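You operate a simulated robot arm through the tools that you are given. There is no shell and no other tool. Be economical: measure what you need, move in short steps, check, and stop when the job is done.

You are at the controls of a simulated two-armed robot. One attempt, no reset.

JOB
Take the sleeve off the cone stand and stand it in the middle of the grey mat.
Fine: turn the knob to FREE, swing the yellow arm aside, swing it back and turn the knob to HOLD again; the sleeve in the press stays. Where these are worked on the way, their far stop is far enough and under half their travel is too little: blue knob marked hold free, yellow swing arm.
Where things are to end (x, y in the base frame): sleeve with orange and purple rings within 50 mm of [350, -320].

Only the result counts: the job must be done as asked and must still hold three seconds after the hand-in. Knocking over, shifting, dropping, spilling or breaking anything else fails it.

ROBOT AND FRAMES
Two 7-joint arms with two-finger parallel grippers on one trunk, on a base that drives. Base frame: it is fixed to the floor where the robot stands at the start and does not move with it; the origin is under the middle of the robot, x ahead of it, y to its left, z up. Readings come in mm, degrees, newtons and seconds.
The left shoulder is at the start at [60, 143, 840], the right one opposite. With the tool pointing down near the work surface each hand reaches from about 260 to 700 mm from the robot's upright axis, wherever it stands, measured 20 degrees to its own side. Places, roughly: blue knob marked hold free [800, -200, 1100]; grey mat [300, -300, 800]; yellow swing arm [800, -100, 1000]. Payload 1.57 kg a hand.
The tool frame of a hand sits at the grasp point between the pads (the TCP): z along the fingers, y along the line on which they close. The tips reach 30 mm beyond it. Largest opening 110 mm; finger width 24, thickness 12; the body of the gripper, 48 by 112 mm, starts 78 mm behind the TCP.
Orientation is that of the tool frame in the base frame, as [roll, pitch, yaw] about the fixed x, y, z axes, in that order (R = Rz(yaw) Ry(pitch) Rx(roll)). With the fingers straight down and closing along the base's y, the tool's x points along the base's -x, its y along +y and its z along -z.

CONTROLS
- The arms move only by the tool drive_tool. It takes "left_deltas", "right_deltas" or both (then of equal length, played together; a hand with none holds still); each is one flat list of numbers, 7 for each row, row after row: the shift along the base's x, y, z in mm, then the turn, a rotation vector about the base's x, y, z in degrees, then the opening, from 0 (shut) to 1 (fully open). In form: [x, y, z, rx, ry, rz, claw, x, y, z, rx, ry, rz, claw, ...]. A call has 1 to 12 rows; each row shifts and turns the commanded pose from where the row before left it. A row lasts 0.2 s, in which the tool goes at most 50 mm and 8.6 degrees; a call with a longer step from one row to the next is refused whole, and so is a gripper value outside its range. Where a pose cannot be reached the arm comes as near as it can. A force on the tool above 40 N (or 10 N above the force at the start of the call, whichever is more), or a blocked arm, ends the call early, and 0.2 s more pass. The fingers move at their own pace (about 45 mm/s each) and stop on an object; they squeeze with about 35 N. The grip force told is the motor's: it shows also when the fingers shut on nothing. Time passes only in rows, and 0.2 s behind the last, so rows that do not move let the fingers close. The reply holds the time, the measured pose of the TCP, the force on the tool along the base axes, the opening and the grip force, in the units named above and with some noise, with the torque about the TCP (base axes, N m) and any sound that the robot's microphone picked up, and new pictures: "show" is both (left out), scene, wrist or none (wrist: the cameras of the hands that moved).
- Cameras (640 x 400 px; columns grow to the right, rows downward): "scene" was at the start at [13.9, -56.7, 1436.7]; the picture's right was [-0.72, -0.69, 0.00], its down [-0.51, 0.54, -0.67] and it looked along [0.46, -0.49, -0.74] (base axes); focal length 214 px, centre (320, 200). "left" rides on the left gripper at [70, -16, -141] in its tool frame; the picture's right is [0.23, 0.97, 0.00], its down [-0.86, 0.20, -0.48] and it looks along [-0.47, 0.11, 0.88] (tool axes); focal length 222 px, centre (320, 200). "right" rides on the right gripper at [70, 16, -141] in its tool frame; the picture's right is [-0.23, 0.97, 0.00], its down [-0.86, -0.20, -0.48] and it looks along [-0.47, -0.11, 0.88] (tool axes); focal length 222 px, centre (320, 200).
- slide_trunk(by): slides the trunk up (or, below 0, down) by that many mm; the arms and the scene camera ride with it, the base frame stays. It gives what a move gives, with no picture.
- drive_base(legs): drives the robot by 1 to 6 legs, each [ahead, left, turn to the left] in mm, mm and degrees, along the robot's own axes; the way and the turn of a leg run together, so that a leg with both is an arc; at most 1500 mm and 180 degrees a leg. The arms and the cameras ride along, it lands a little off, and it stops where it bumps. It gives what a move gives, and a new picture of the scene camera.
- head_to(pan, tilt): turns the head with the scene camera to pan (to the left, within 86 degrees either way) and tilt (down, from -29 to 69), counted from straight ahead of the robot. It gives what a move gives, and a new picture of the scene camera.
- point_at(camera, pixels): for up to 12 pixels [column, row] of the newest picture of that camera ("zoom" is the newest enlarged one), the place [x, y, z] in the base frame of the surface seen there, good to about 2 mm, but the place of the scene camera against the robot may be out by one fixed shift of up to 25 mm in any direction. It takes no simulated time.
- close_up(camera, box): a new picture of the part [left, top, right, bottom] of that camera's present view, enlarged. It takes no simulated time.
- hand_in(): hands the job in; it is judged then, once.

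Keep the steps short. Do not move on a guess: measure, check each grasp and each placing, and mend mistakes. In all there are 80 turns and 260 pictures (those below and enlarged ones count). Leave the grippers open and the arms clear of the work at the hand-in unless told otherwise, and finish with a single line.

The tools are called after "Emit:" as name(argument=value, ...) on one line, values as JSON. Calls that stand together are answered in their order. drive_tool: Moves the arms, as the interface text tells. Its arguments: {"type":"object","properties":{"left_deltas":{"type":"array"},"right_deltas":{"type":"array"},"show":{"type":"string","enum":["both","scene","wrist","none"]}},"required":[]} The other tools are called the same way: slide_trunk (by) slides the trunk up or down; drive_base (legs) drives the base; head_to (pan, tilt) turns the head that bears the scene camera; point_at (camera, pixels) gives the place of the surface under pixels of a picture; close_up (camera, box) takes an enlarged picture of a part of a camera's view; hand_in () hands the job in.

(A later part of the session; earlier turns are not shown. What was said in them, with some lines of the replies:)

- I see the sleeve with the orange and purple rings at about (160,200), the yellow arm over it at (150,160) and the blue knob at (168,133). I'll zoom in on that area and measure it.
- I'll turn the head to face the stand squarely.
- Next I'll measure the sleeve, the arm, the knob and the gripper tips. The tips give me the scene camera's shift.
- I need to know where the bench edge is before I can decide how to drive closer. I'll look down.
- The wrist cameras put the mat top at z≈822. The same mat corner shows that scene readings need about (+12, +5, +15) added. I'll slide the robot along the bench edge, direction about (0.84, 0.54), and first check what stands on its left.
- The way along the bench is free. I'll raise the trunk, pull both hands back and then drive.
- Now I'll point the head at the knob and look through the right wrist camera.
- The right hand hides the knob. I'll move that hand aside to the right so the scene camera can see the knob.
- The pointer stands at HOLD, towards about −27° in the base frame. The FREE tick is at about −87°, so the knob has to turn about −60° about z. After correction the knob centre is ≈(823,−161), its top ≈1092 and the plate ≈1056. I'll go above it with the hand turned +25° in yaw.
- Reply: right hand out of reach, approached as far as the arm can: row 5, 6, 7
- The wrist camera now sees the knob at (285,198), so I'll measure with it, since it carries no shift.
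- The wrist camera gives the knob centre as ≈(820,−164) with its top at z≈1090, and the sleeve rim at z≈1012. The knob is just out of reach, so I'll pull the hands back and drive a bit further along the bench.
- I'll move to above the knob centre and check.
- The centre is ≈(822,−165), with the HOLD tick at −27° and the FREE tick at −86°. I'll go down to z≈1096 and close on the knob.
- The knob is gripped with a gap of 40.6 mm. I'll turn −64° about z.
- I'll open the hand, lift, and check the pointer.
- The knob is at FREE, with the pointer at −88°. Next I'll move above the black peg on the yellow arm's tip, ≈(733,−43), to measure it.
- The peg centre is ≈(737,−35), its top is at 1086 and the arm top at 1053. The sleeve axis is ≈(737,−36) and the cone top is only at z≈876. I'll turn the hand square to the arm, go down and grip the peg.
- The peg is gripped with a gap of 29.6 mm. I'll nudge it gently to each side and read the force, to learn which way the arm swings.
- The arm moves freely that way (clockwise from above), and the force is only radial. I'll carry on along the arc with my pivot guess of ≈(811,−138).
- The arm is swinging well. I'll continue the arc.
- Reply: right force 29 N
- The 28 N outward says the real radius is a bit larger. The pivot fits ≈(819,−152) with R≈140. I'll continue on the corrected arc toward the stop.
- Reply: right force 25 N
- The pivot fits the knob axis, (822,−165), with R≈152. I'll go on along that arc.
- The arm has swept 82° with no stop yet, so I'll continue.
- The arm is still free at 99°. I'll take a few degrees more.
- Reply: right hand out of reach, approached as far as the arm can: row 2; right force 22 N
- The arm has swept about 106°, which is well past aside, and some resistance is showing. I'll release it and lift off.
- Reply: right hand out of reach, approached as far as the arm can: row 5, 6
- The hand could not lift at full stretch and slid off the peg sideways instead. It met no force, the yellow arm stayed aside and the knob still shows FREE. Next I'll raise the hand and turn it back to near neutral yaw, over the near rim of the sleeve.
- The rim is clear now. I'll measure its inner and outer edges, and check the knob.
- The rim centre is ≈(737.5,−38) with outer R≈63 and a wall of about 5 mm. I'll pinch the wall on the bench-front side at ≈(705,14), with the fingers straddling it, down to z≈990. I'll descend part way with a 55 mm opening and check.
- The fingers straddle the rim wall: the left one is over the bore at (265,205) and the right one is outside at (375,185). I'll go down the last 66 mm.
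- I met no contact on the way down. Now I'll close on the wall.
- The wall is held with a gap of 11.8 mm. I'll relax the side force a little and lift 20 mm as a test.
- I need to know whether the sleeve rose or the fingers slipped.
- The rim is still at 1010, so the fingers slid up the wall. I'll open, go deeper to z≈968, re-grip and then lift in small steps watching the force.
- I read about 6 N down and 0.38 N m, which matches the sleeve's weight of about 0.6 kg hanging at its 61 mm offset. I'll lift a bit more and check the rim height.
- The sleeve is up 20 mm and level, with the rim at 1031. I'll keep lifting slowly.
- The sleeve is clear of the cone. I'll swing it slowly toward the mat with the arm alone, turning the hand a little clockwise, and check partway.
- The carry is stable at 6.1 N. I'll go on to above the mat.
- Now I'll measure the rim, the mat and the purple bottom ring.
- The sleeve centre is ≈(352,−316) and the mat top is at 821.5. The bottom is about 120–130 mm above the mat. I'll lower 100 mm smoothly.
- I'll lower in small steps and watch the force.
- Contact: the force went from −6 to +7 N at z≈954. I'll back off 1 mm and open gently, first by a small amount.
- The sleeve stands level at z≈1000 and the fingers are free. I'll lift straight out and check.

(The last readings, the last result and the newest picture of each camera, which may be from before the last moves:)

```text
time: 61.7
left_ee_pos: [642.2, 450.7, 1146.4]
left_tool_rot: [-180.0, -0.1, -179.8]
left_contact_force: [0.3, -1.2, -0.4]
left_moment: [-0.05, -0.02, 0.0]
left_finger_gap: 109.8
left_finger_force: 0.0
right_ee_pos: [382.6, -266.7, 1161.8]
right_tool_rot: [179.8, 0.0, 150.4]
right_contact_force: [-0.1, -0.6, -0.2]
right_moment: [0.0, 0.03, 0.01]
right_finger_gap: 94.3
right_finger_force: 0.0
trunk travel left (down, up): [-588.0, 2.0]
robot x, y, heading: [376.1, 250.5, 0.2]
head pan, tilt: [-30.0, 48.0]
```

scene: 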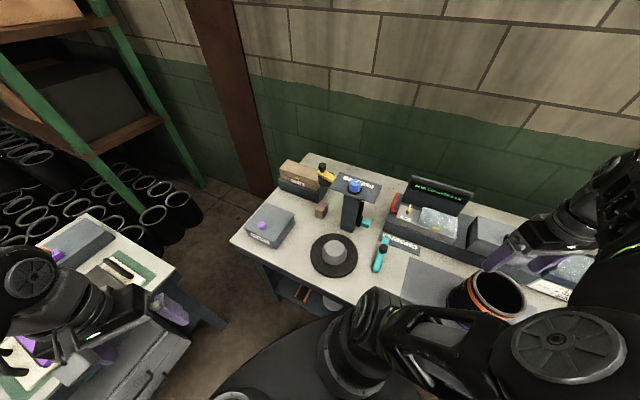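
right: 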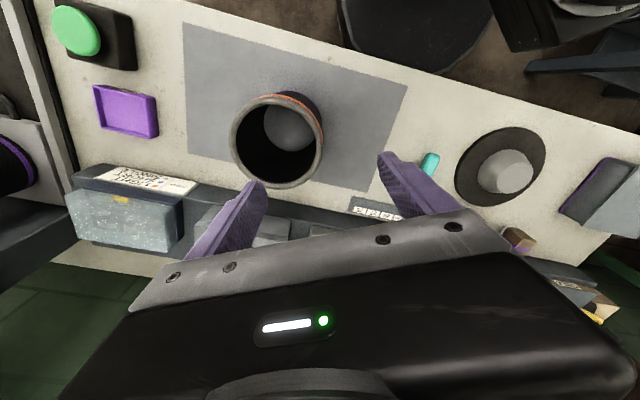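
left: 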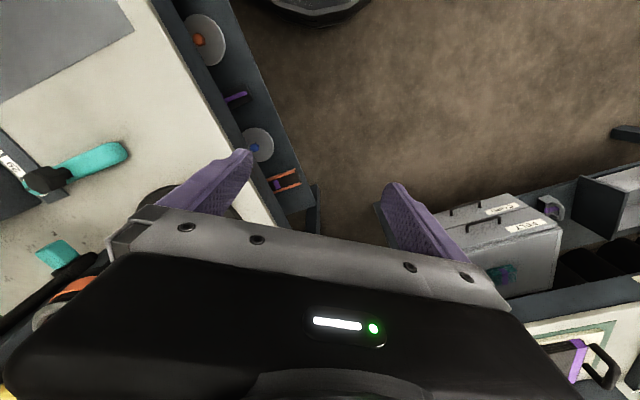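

The sleeve stands in the middle of the mat. Next come swinging the yellow arm back and setting HOLD. To reach the peg comfortably I'll drive a bit further along, so I first check the clearance to the left bench.

Emit:
head_to(pan=20, tilt=60)

```text
time: 62.9
left_ee_pos: [642.7, 450.5, 1146.5]
left_tool_rot: [-179.9, 0.0, -179.8]
left_contact_force: [0.2, 1.8, 0.3]
left_moment: [0.01, -0.01, -0.01]
left_finger_gap: 110.0
left_finger_force: 0.1
right_ee_pos: [383.6, -267.1, 1163.1]
right_tool_rot: [179.9, -0.1, 150.3]
right_contact_force: [-0.3, -0.5, -0.9]
right_moment: [-0.01, 0.01, 0.03]
right_finger_gap: 110.1
right_finger_force: 0.1
trunk travel left (down, up): [-588.0, 2.0]
robot x, y, heading: [376.2, 247.7, 0.4]
head pan, tilt: [20.0, 60.0]
```

scene: 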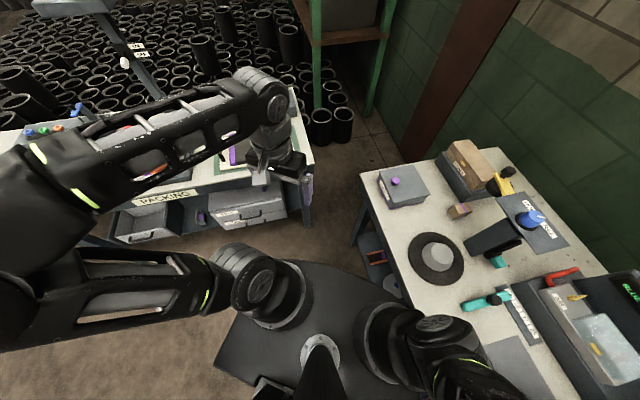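

Emit:
point_at(camera="scene", pixels=[[308, 225], [290, 210], [230, 220], [285, 262], [350, 275], [215, 365], [405, 300], [356, 240], [390, 290], [365, 200], [320, 260], [440, 310]])

```text
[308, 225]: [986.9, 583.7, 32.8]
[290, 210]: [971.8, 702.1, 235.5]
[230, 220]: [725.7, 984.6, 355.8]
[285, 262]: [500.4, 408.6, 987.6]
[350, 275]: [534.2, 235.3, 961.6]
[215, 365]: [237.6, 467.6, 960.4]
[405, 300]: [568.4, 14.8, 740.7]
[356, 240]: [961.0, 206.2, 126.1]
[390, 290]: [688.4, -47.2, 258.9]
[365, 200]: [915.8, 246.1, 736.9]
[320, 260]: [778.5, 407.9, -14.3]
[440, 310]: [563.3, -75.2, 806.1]
```

There is plenty of room: the nearest leg of the left bench is at (987,584). I'll drive 110/71 mm along the bench and look at the stand.

Emit:
drive_base(legs=[[110, 71, 0]])

Emit:
head_to(pan=-40, tilt=48)

Emit:
close_up(camera="scene", box=[280, 120, 480, 260])

```text
time: 64.2
left_ee_pos: [754.6, 522.4, 1146.6]
left_tool_rot: [179.9, 0.0, 180.0]
left_contact_force: [0.0, 0.1, -0.4]
left_moment: [-0.02, 0.03, -0.01]
left_finger_gap: 109.9
left_finger_force: 0.0
right_ee_pos: [491.5, -192.6, 1164.0]
right_tool_rot: [-180.0, -0.2, 150.1]
right_contact_force: [0.1, -0.2, 1.6]
right_moment: [0.01, 0.02, 0.0]
right_finger_gap: 110.1
right_finger_force: 0.0
trunk travel left (down, up): [-588.0, 2.0]
robot x, y, heading: [485.5, 322.5, -0.0]
head pan, tilt: [20.0, 60.0]
```

scene: 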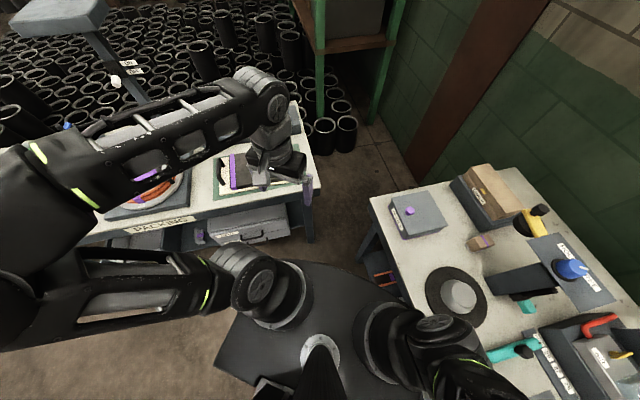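

```text
time: 65.5
left_ee_pos: [753.4, 520.3, 1147.3]
left_tool_rot: [-180.0, 0.0, 180.0]
left_contact_force: [-0.5, -1.0, 0.7]
left_moment: [0.0, 0.02, 0.0]
left_finger_gap: 109.8
left_finger_force: 0.1
right_ee_pos: [490.4, -193.0, 1161.8]
right_tool_rot: [180.0, -0.2, 150.1]
right_contact_force: [0.3, 1.1, 0.4]
right_moment: [-0.03, 0.0, 0.03]
right_finger_gap: 110.0
right_finger_force: 0.0
trunk travel left (down, up): [-588.0, 2.0]
robot x, y, heading: [482.9, 323.4, 0.3]
head pan, tilt: [-40.0, 48.0]
```

scene: 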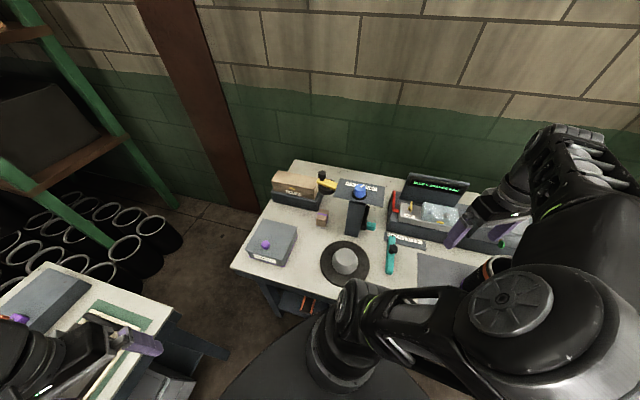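

```text
2.86 times, centred on (380, 190) of scene
```

zoom: 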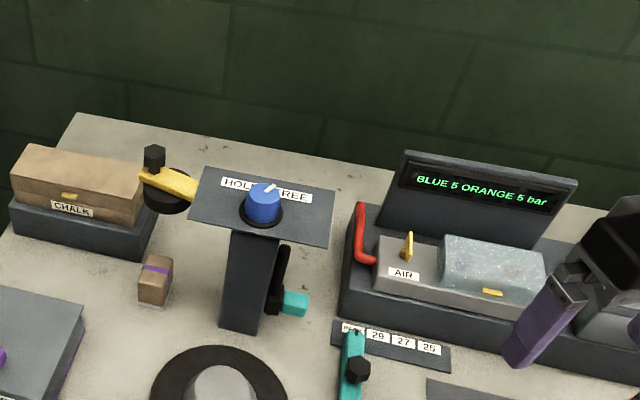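

Emit:
point_at(camera="zoom", pixels=[[154, 150], [148, 158], [162, 158], [155, 172], [180, 184], [145, 177], [262, 195], [268, 187], [165, 205]])

```text
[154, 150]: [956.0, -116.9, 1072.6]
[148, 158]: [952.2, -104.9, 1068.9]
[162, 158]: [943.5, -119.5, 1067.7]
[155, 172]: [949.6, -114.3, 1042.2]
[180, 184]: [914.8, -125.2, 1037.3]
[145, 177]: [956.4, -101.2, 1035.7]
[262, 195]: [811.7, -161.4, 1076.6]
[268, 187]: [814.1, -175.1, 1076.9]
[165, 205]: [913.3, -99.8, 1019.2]
```

The peg is at about (966,−109) after correction, so the arm sits at ≈21° about its pivot. I'll go round the knob via (800, 0) at z≈1125.

Emit:
drive_tool(right_deltas=[34, 21, 0, 0, 0, -1, 0.6, 34, 21, 0, 0, 0, -1, 0.6, 35, 22, 0, 0, 0, -1, 0.6, 35, 22, 0, 0, 0, -1, 0.6, 35, 22, -5, 0, 0, -1, 0.6, 35, 22, -8, 0, 0, -1, 0.6, 34, 21, -8, 0, 0, -1, 0.6, 34, 21, -8, 0, 0, -1, 0.6, 34, 21, -8, 0, 0, -1, 0.6, 35, -20, 0, 0, 0, 0, 0.6, 40, -25, 0, 0, 0, 0, 0.6, 0, 0, 0, 0, 0, 0, 0.6], show="both")

```text
time: 68.1
left_ee_pos: [752.2, 522.2, 1147.7]
left_tool_rot: [-180.0, 0.0, 180.0]
left_contact_force: [-0.3, 1.0, 1.0]
left_moment: [0.02, -0.03, 0.01]
left_finger_gap: 110.0
left_finger_force: 0.0
right_ee_pos: [873.8, -47.5, 1125.4]
right_tool_rot: [179.9, -0.2, 141.2]
right_contact_force: [-0.7, -1.0, -0.6]
right_moment: [0.04, 0.01, -0.01]
right_finger_gap: 66.2
right_finger_force: 0.1
trunk travel left (down, up): [-588.0, 2.0]
robot x, y, heading: [482.5, 321.3, -0.1]
head pan, tilt: [-40.0, 48.0]
```

scene: 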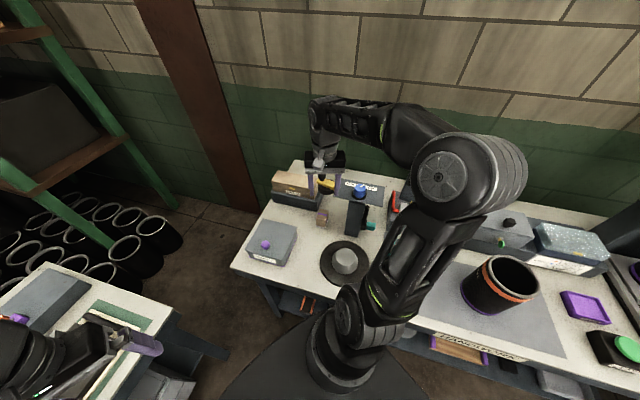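
right: 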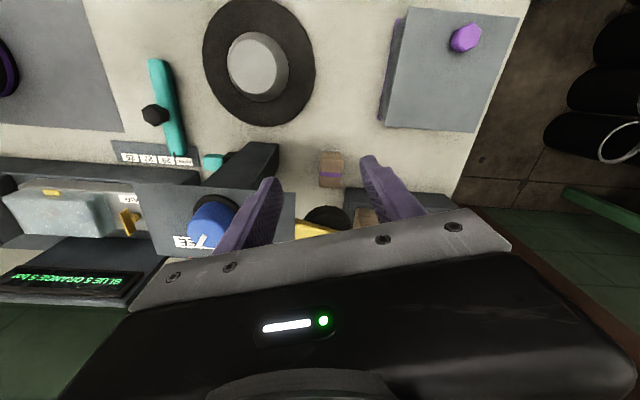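

The way is clear; the sleeve on the mat is visible at (500,285). I'll move to above the peg.

Emit:
drive_tool(right_deltas=[30, -20, 0, 0, 0, 0, 0.6, 31, -20, 0, 0, 0, 0, 0.6, 31, -20, 0, 0, 0, 0, 0.6, 0, 0, 0, 0, 0, 0, 0.6], show="wrist")

Emit:
close_up(camera="right", box=[200, 100, 440, 250])

```text
time: 69.1
left_ee_pos: [751.6, 520.7, 1146.5]
left_tool_rot: [180.0, 0.1, 179.9]
left_contact_force: [-0.7, 0.1, -0.4]
left_moment: [-0.01, -0.01, 0.02]
left_finger_gap: 110.4
left_finger_force: 0.2
right_ee_pos: [964.6, -103.4, 1125.9]
right_tool_rot: [179.9, -0.1, 141.0]
right_contact_force: [-0.6, 0.1, 0.3]
right_moment: [-0.02, -0.03, 0.01]
right_finger_gap: 65.8
right_finger_force: 0.0
trunk travel left (down, up): [-588.0, 2.0]
robot x, y, heading: [487.0, 321.9, -0.2]
head pan, tilt: [-40.0, 48.0]
```

right: 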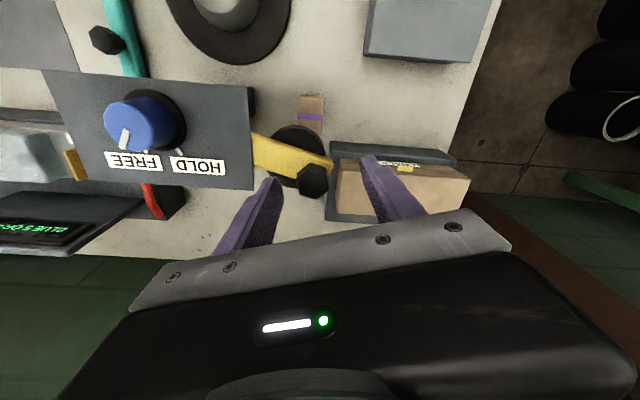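

```text
2.67 times, centred on (320, 175) of right
```

zoom: 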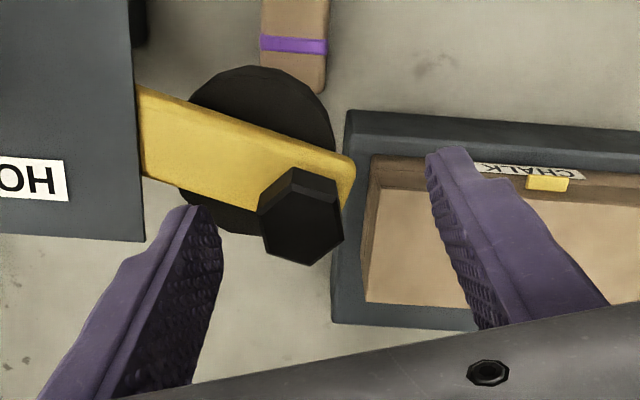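

Emit:
point_at(camera="zoom", pixels=[[302, 220], [262, 215], [341, 220], [300, 262], [290, 175], [170, 130], [460, 240]])

```text
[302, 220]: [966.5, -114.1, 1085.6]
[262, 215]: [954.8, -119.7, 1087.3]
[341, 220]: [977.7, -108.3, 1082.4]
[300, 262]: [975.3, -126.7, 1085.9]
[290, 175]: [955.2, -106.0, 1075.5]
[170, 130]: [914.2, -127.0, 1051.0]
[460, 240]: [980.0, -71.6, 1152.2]
```

The peg top centre is (966.5,−114), and at this yaw the closing axis (51°) meets a pair of flats. I'll go down and grip.

Emit:
drive_tool(right_deltas=[2, -10, 0, 0, 0, 0, 0.6, 0, 0, -15, 0, 0, 0, 0.6, 0, 0, -15, 0, 0, 0, 0.6, 0, 0, 0, 0, 0, 0, 0.4, 0, 0, 0, 0, 0, 0, 0.2, 0, 0, 0, 0, 0, 0, 0.1, 0, 0, 0, 0, 0, 0, 0, 0, 0, 0, 0, 0, 0, 0, 0, 0, 0, 0, 0, 0, 0], show="wrist")

```text
time: 71.1
left_ee_pos: [751.7, 520.3, 1147.7]
left_tool_rot: [180.0, 0.0, 180.0]
left_contact_force: [-0.2, 0.8, 0.4]
left_moment: [-0.01, 0.0, -0.04]
left_finger_gap: 109.8
left_finger_force: 0.0
right_ee_pos: [965.9, -116.3, 1093.4]
right_tool_rot: [-180.0, -0.2, 141.0]
right_contact_force: [-6.0, -2.6, -1.3]
right_moment: [-0.1, 0.26, 0.04]
right_finger_gap: 29.5
right_finger_force: 38.9
trunk travel left (down, up): [-588.0, 2.0]
robot x, y, heading: [484.3, 323.4, 0.1]
head pan, tilt: [-40.0, 48.0]
```

right: 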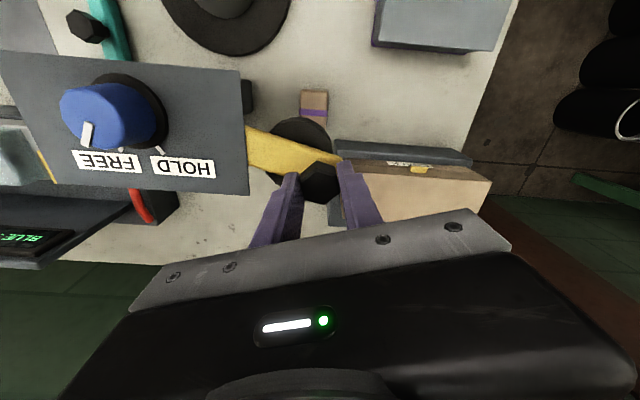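

The peg is gripped with a gap of 29.5 mm. I'll swing it back along the arc about (822,−165), R≈152.5, first by 40°.

Emit:
drive_tool(right_deltas=[-8.3, 19.6, 0, 0, 0, 8, 0, -11, 18.3, 0, 0, 0, 8, 0, -13.4, 16.5, 0, 0, 0, 8, 0, -15.5, 14.5, 0, 0, 0, 8, 0, -17.5, 12.2, 0, 0, 0, 8, 0, 0, 0, 0, 0, 0, 0, 0], show="wrist")

```text
time: 72.5
left_ee_pos: [752.6, 520.4, 1147.6]
left_tool_rot: [179.9, 0.1, 180.0]
left_contact_force: [-0.7, -0.5, -0.1]
left_moment: [0.03, 0.0, -0.02]
left_finger_gap: 109.9
left_finger_force: 0.0
right_ee_pos: [902.7, -37.2, 1094.1]
right_tool_rot: [179.8, -0.3, -178.8]
right_contact_force: [-6.4, -8.9, -20.2]
right_moment: [-0.32, -0.68, 0.04]
right_finger_gap: 29.5
right_finger_force: 38.9
trunk travel left (down, up): [-588.0, 2.0]
robot x, y, heading: [487.7, 326.0, 0.0]
head pan, tilt: [-40.0, 48.0]
```

right: 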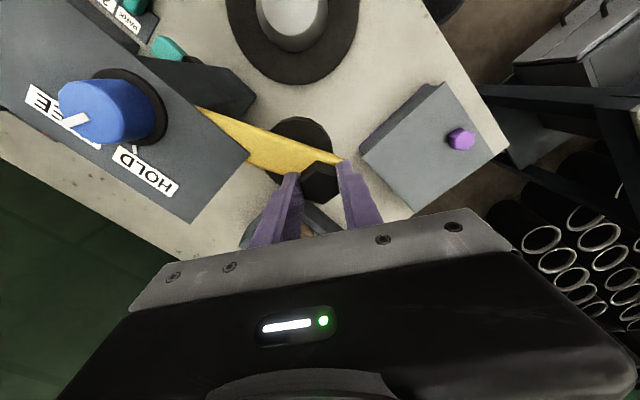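

The swing goes well. I'll ease 1 mm down and inward and continue.

Emit:
drive_tool(right_deltas=[-19.2, 9, -1, 0, 0, 8, 0, -20.1, 6.9, -0.5, 0, 0, 8, 0, -20.9, 4.1, 0, 0, 0, 8, 0, -21.3, 1.1, 0, 0, 0, 8, 0, 0, 0, 0, 0, 0, 0, 0], show="none")

Emit:
drive_tool(right_deltas=[-21.2, -1.9, 0, 0, 0, 8, 0, -20.7, -4.8, 0, 0, 0, 8, 0, -13, -4.5, 0, 0, 0, 5, 0, 0, 0, 0, 0, 0, 0, 0], show="wrist")

```text
time: 73.7
left_ee_pos: [753.9, 520.6, 1146.9]
left_tool_rot: [-179.9, 0.0, 179.9]
left_contact_force: [-0.5, 0.1, 0.2]
left_moment: [0.0, 0.01, 0.02]
left_finger_gap: 110.1
left_finger_force: 0.1
right_ee_pos: [822.4, -13.2, 1094.3]
right_tool_rot: [-179.9, -0.1, -146.9]
right_contact_force: [2.5, -3.6, -1.5]
right_moment: [0.25, -0.72, 0.26]
right_finger_gap: 29.3
right_finger_force: 39.0
trunk travel left (down, up): [-588.0, 2.0]
robot x, y, heading: [482.4, 322.1, -0.0]
head pan, tilt: [-40.0, 48.0]
```

```text
time: 74.7
left_ee_pos: [753.0, 520.3, 1147.4]
left_tool_rot: [-180.0, 0.0, -180.0]
left_contact_force: [-0.6, 0.2, -0.5]
left_moment: [-0.01, 0.01, 0.04]
left_finger_gap: 109.9
left_finger_force: 0.0
right_ee_pos: [767.4, -24.8, 1092.9]
right_tool_rot: [180.0, -0.1, -125.8]
right_contact_force: [3.5, -8.2, 14.8]
right_moment: [0.21, -0.21, 0.03]
right_finger_gap: 29.6
right_finger_force: 39.6
trunk travel left (down, up): [-588.0, 2.0]
robot x, y, heading: [483.3, 317.7, 0.0]
head pan, tilt: [-40.0, 48.0]
```

right: 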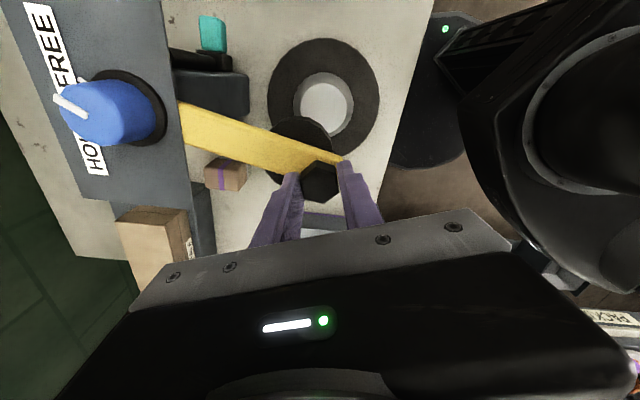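

About 12° remain to the original position. I'll finish it and push slightly against the stop.

Emit:
drive_tool(right_deltas=[-13.5, -5, 0, 0, 0, 6, 0, -14.5, -8, 0, 0, 0, 6, 0, -5, -3.5, 0, 0, 0, 2, 0, 0, 0, 0, 0, 0, 0, 0], show="wrist")

```text
time: 75.7
left_ee_pos: [755.1, 523.3, 1146.0]
left_tool_rot: [179.9, -0.1, 179.9]
left_contact_force: [-0.1, -0.6, -0.4]
left_moment: [0.0, 0.02, 0.03]
left_finger_gap: 109.8
left_finger_force: 0.0
right_ee_pos: [740.1, -40.4, 1093.9]
right_tool_rot: [-180.0, 0.0, -111.8]
right_contact_force: [21.6, 2.7, 11.8]
right_moment: [0.81, -0.76, 0.27]
right_finger_gap: 29.4
right_finger_force: 38.9
trunk travel left (down, up): [-588.0, 2.0]
robot x, y, heading: [488.2, 326.4, -0.3]
head pan, tilt: [-40.0, 48.0]
```

right: 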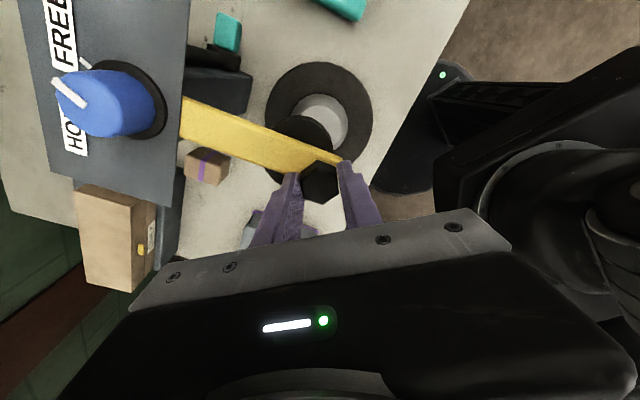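

The stop is reached at (740,−40), with a 21 N push-back. I'll relax, open and lift.

Emit:
drive_tool(right_deltas=[3, 1.5, 0, 0, 0, 0, 0, 0, 0, 0, 0, 0, 0, 0.3, 0, 0, 0, 0, 0, 0, 0.5, 0, 0, 0, 0, 0, 0, 0.6, 0, 0, 20, 0, 0, 0, 0.6, 0, 0, 25, 0, 0, 0, 0.6, 0, 0, 15, 0, 0, 0, 1, 0, 0, 0, 0, 0, -8, 1, 0, 0, 0, 0, 0, -8, 1, 0, 0, 0, 0, 0, -8, 1, 0, 0, 0, 0, 0, -8, 1], show="both")

Emit:
point_at(camera="right", pixels=[[318, 180], [321, 190]])

```text
time: 78.1
left_ee_pos: [752.4, 522.7, 1146.1]
left_tool_rot: [180.0, 0.0, 179.8]
left_contact_force: [-0.9, -0.1, 0.2]
left_moment: [-0.03, -0.02, -0.03]
left_finger_gap: 109.9
left_finger_force: 0.0
right_ee_pos: [736.8, -39.8, 1154.3]
right_tool_rot: [179.9, -0.2, -144.0]
right_contact_force: [0.5, 0.3, -0.1]
right_moment: [0.01, -0.04, -0.03]
right_finger_gap: 109.9
right_finger_force: 0.0
trunk travel left (down, up): [-588.0, 2.0]
robot x, y, heading: [484.4, 320.7, -0.1]
head pan, tilt: [-40.0, 48.0]
```

scene: 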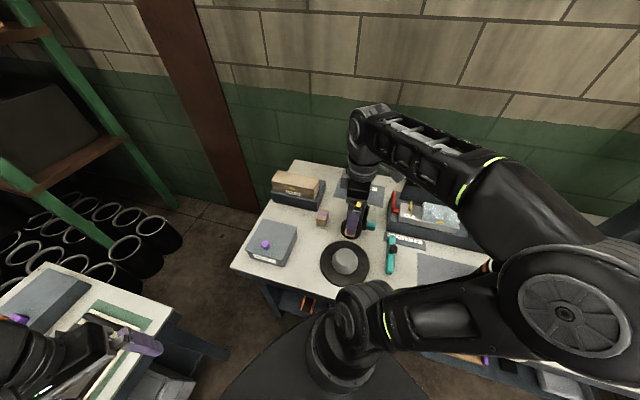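
right: 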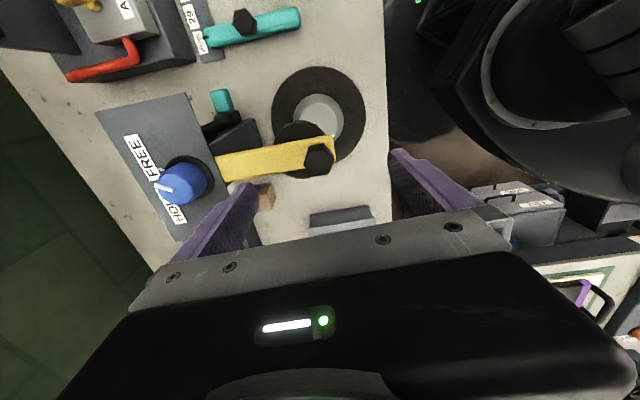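

```text
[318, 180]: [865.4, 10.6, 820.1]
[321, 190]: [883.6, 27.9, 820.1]
```

Emit:
point_at(camera="right", pixels=[[320, 158], [270, 160], [185, 183], [165, 187]])

Emit:
drive_tool(right_deltas=[8.5, -12.5, 0, 0, 0, -7.5, 1, 8.5, -12.5, 0, 0, 0, -7.5, 1, 8.5, -12.5, 0, 0, 0, -7.5, 1, 8.5, -12.5, 0, 0, 0, -7.5, 1, 8.5, -12.5, 0, 0, 0, -7.5, 1, 8.5, -12.5, 0, 0, 0, -7.5, 1, 8.5, -12.5, 0, 0, 0, -7.5, 1, 8.5, -12.5, 0, 0, 0, -7.5, 1, 8.5, -12.5, 0, 0, 0, -7.5, 1, 8.5, -12.5, -10, 0, 0, -7.5, 1, 0, 0, -10, 0, 0, 0, 1], show="wrist")

Emit:
close_up(camera="right", box=[200, 60, 440, 230])

```text
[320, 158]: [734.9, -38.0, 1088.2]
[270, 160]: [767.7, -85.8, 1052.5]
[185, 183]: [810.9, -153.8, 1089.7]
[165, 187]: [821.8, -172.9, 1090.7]
```

```text
time: 80.5
left_ee_pos: [752.9, 522.6, 1147.2]
left_tool_rot: [180.0, 0.0, -179.9]
left_contact_force: [0.0, -0.7, -0.4]
left_moment: [0.0, 0.01, 0.03]
left_finger_gap: 109.9
left_finger_force: 0.1
right_ee_pos: [822.0, -165.9, 1135.1]
right_tool_rot: [179.9, -0.1, 140.9]
right_contact_force: [0.5, 0.6, 0.4]
right_moment: [0.02, 0.0, -0.02]
right_finger_gap: 109.9
right_finger_force: 0.0
trunk travel left (down, up): [-588.0, 2.0]
robot x, y, heading: [485.3, 321.0, 0.0]
head pan, tilt: [-40.0, 48.0]
```

right: 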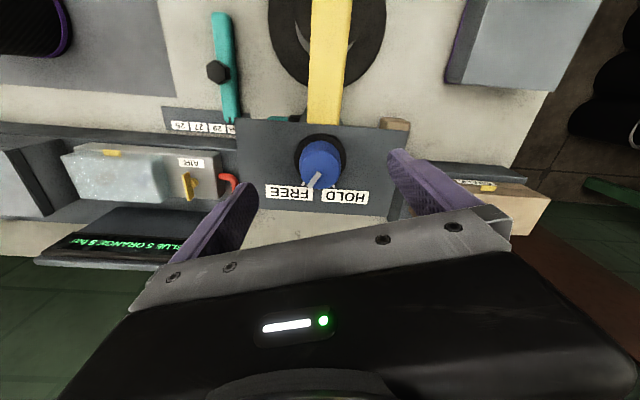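

```text
2.35 times, centred on (320, 145) of right
```

zoom: 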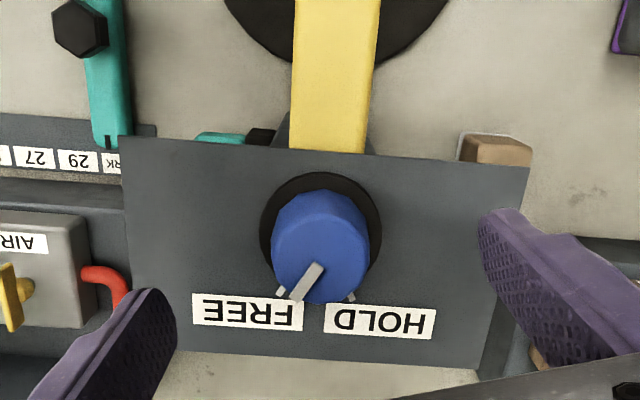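

The arm is back, with the peg at (735,−38) as before. The hand is centred over the knob, so I'll go down, grip, and turn +64° to HOLD.

Emit:
drive_tool(right_deltas=[0, 0, -20, 0, 0, 0, 1, 0, 0, -20, 0, 0, 0, 1, 0, 0, 0, 0, 0, 0, 0.6, 0, 0, 0, 0, 0, 0, 0.4, 0, 0, 0, 0, 0, 0, 0.2, 0, 0, 0, 0, 0, 0, 0, 0, 0, 0, 0, 0, 0, 0, 0, 0, 0, 0, 0, 0, 0], show="none")

Emit:
drive_tool(right_deltas=[0, 0, 0, 0, 0, 8, 0, 0, 0, 0, 0, 0, 8, 0, 0, 0, 0, 0, 0, 8, 0, 0, 0, 0, 0, 0, 8, 0, 0, 0, 0, 0, 0, 8, 0, 0, 0, 0, 0, 0, 8, 0, 0, 0, 0, 0, 0, 8, 0, 0, 0, 0, 0, 0, 8, 0, 0, 0, 0, 0, 0, 0, 0], show="wrist")

```text
time: 82.3
left_ee_pos: [753.8, 522.5, 1147.1]
left_tool_rot: [180.0, -0.1, -180.0]
left_contact_force: [-0.1, 0.3, 0.3]
left_moment: [0.03, -0.02, 0.01]
left_finger_gap: 110.5
left_finger_force: 0.0
right_ee_pos: [822.6, -166.0, 1094.1]
right_tool_rot: [179.8, -0.1, 141.1]
right_contact_force: [-1.6, -2.7, 1.3]
right_moment: [-0.12, 0.16, -0.02]
right_finger_gap: 40.9
right_finger_force: 29.0
trunk travel left (down, up): [-588.0, 2.0]
robot x, y, heading: [484.1, 321.0, -0.0]
head pan, tilt: [-40.0, 48.0]
```

```text
time: 84.3
left_ee_pos: [753.4, 518.9, 1147.5]
left_tool_rot: [179.9, 0.0, 180.0]
left_contact_force: [0.3, -0.1, -0.7]
left_moment: [0.0, 0.0, -0.01]
left_finger_gap: 110.0
left_finger_force: 0.0
right_ee_pos: [823.0, -167.9, 1094.2]
right_tool_rot: [-179.9, 0.0, -154.9]
right_contact_force: [1.9, -15.8, 10.5]
right_moment: [-0.33, -0.57, -0.71]
right_finger_gap: 40.5
right_finger_force: 45.4
trunk travel left (down, up): [-588.0, 2.0]
robot x, y, heading: [483.5, 321.9, 0.1]
head pan, tilt: [-40.0, 48.0]
```

right: 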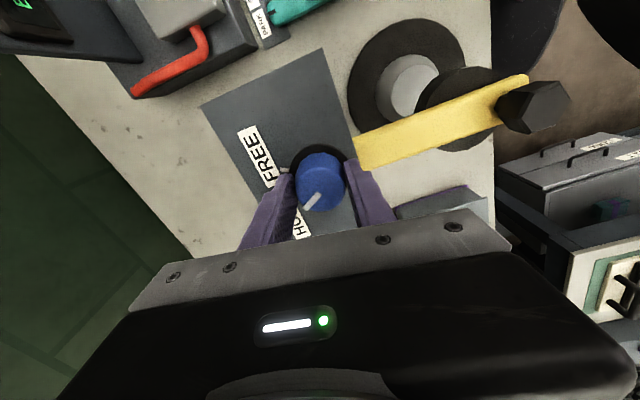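

The turn met the stop (−0.7 N m). I'll release, lift and check the pointer.

Emit:
drive_tool(right_deltas=[0, 0, 0, 0, 0, -2, 0.2, 0, 0, 0, 0, 0, 0, 0.6, 0, 0, 0, 0, 0, 0, 1, 0, 0, 0, 0, 0, 0, 1, 0, 0, 20, 0, 0, 0, 1, 0, 0, 20, 0, 0, 0, 1, 0, 0, 0, 0, 0, 0, 1], show="none")

Emit:
close_up(camera="right", box=[200, 60, 440, 230])

```text
time: 85.9
left_ee_pos: [753.6, 520.8, 1146.8]
left_tool_rot: [179.9, 0.1, 180.0]
left_contact_force: [0.0, 0.4, 0.7]
left_moment: [0.0, -0.02, 0.06]
left_finger_gap: 110.2
left_finger_force: 0.1
right_ee_pos: [821.9, -166.2, 1135.0]
right_tool_rot: [179.8, -0.1, -156.9]
right_contact_force: [0.1, 0.4, 0.7]
right_moment: [0.02, -0.02, 0.0]
right_finger_gap: 110.0
right_finger_force: 0.1
trunk travel left (down, up): [-588.0, 2.0]
robot x, y, heading: [483.4, 321.7, -0.1]
head pan, tilt: [-40.0, 48.0]
```

```text
2.35 times, centred on (320, 145) of right
```

zoom: 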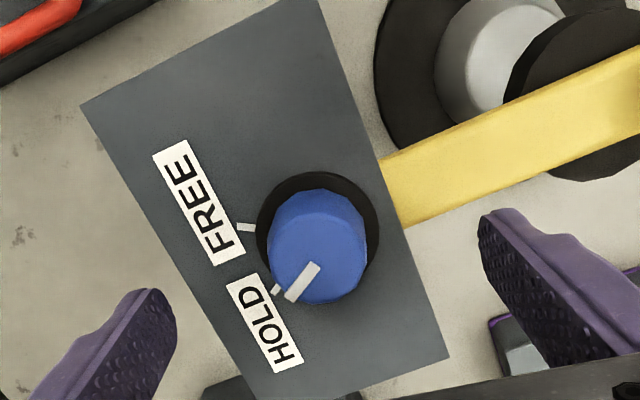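

The pointer is at HOLD again. I'll move the hand up and back, then take a last look.

Emit:
drive_tool(right_deltas=[-10, 0, 15, 0, 0, 0, 1, -20, 10, 15, 0, 0, 0, 1, -40, 15, 0, 0, 0, 0, 1, -40, 15, 0, 0, 0, 0, 1, -40, 10, 0, 0, 0, 0, 1, -30, 0, 0, 0, 0, 0, 1, 0, 0, 0, 0, 0, 0, 1], show="none")

Emit:
head_to(pan=-60, tilt=55)

```text
time: 87.5
left_ee_pos: [752.8, 520.9, 1146.4]
left_tool_rot: [180.0, -0.1, -180.0]
left_contact_force: [0.7, 0.0, 0.3]
left_moment: [-0.03, -0.02, -0.01]
left_finger_gap: 109.9
left_finger_force: 0.1
right_ee_pos: [645.1, -117.6, 1163.1]
right_tool_rot: [179.9, -0.1, -157.0]
right_contact_force: [0.0, 0.1, 0.0]
right_moment: [-0.03, 0.0, -0.02]
right_finger_gap: 110.1
right_finger_force: 0.0
trunk travel left (down, up): [-588.0, 2.0]
robot x, y, heading: [486.0, 322.0, -0.2]
head pan, tilt: [-40.0, 48.0]
```

```text
time: 88.3
left_ee_pos: [752.7, 520.8, 1146.4]
left_tool_rot: [-179.9, 0.0, -180.0]
left_contact_force: [-0.1, -0.5, 0.3]
left_moment: [-0.01, -0.02, -0.03]
left_finger_gap: 109.8
left_finger_force: 0.1
right_ee_pos: [645.0, -117.6, 1163.4]
right_tool_rot: [180.0, -0.1, -156.9]
right_contact_force: [0.2, -0.2, 1.2]
right_moment: [0.01, -0.03, 0.01]
right_finger_gap: 110.4
right_finger_force: 0.1
trunk travel left (down, up): [-588.0, 2.0]
robot x, y, heading: [485.2, 320.7, -0.1]
head pan, tilt: [-60.0, 55.0]
```

scene: 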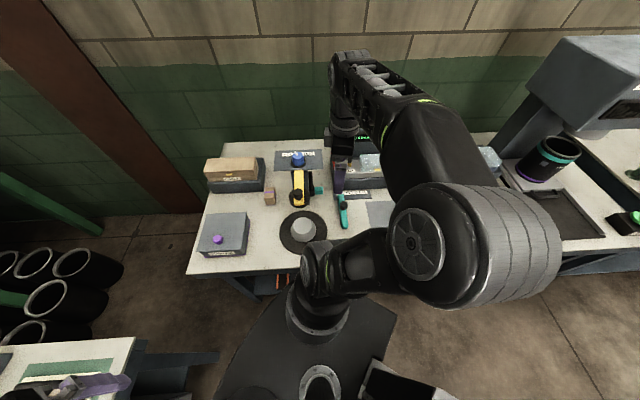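

The arm hides the sleeve from the head camera, so I'll check it with the wrist camera.

Emit:
close_up(camera="right", box=[0, 0, 640, 400])

```text
1.00 times, centred on (320, 200) of right
```

zoom: 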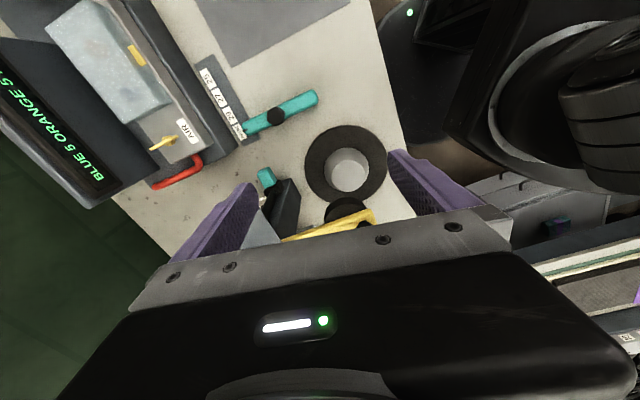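

Emit:
drive_tool(right_deltas=[10, 40, 0, 0, 0, 0, 1, 10, 40, 0, 0, 0, 0, 1, 20, 35, 0, 0, 0, 0, 1, 20, 20, 0, 0, 0, 0, 1, 0, 0, 0, 0, 0, 0, 1], show="both")

```text
time: 89.5
left_ee_pos: [753.2, 521.0, 1146.7]
left_tool_rot: [180.0, 0.0, 180.0]
left_contact_force: [0.9, 0.6, -0.7]
left_moment: [-0.01, 0.01, -0.01]
left_finger_gap: 110.1
left_finger_force: 0.2
right_ee_pos: [712.4, 7.7, 1149.3]
right_tool_rot: [180.0, -0.2, -157.0]
right_contact_force: [0.9, 0.7, -0.9]
right_moment: [0.0, -0.02, 0.02]
right_finger_gap: 109.9
right_finger_force: 0.0
right hand out of reach, approached as far as the arm can: row 2, 3
trunk travel left (down, up): [-588.0, 2.0]
robot x, y, heading: [481.1, 321.2, 0.0]
head pan, tilt: [-60.0, 55.0]
```

scene: 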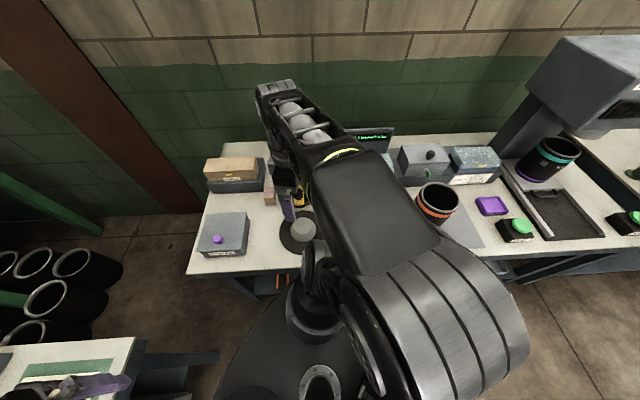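
right: 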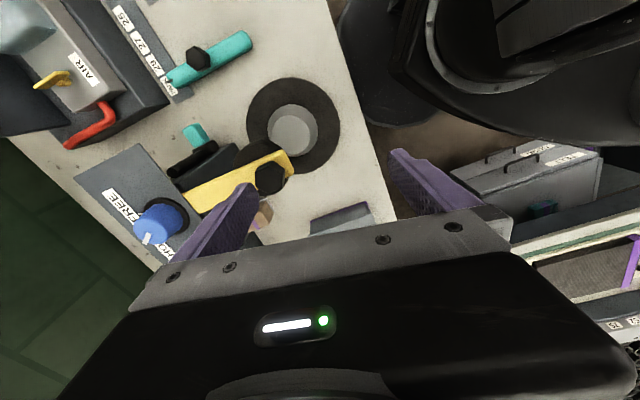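

The sleeve with the orange ring stands upright on the mat at (437,205). The press sleeve is untouched, the yellow arm is back, the knob is at HOLD and both grippers are open and clear. I'm handing in.

Emit:
hand_in()

```text
The job is handed in.
```

The sleeve with the orange and purple rings stands upright in the middle of the grey mat at about (352, −316), the yellow arm is swung back, the knob is at HOLD, and I left the sleeve in the press alone.
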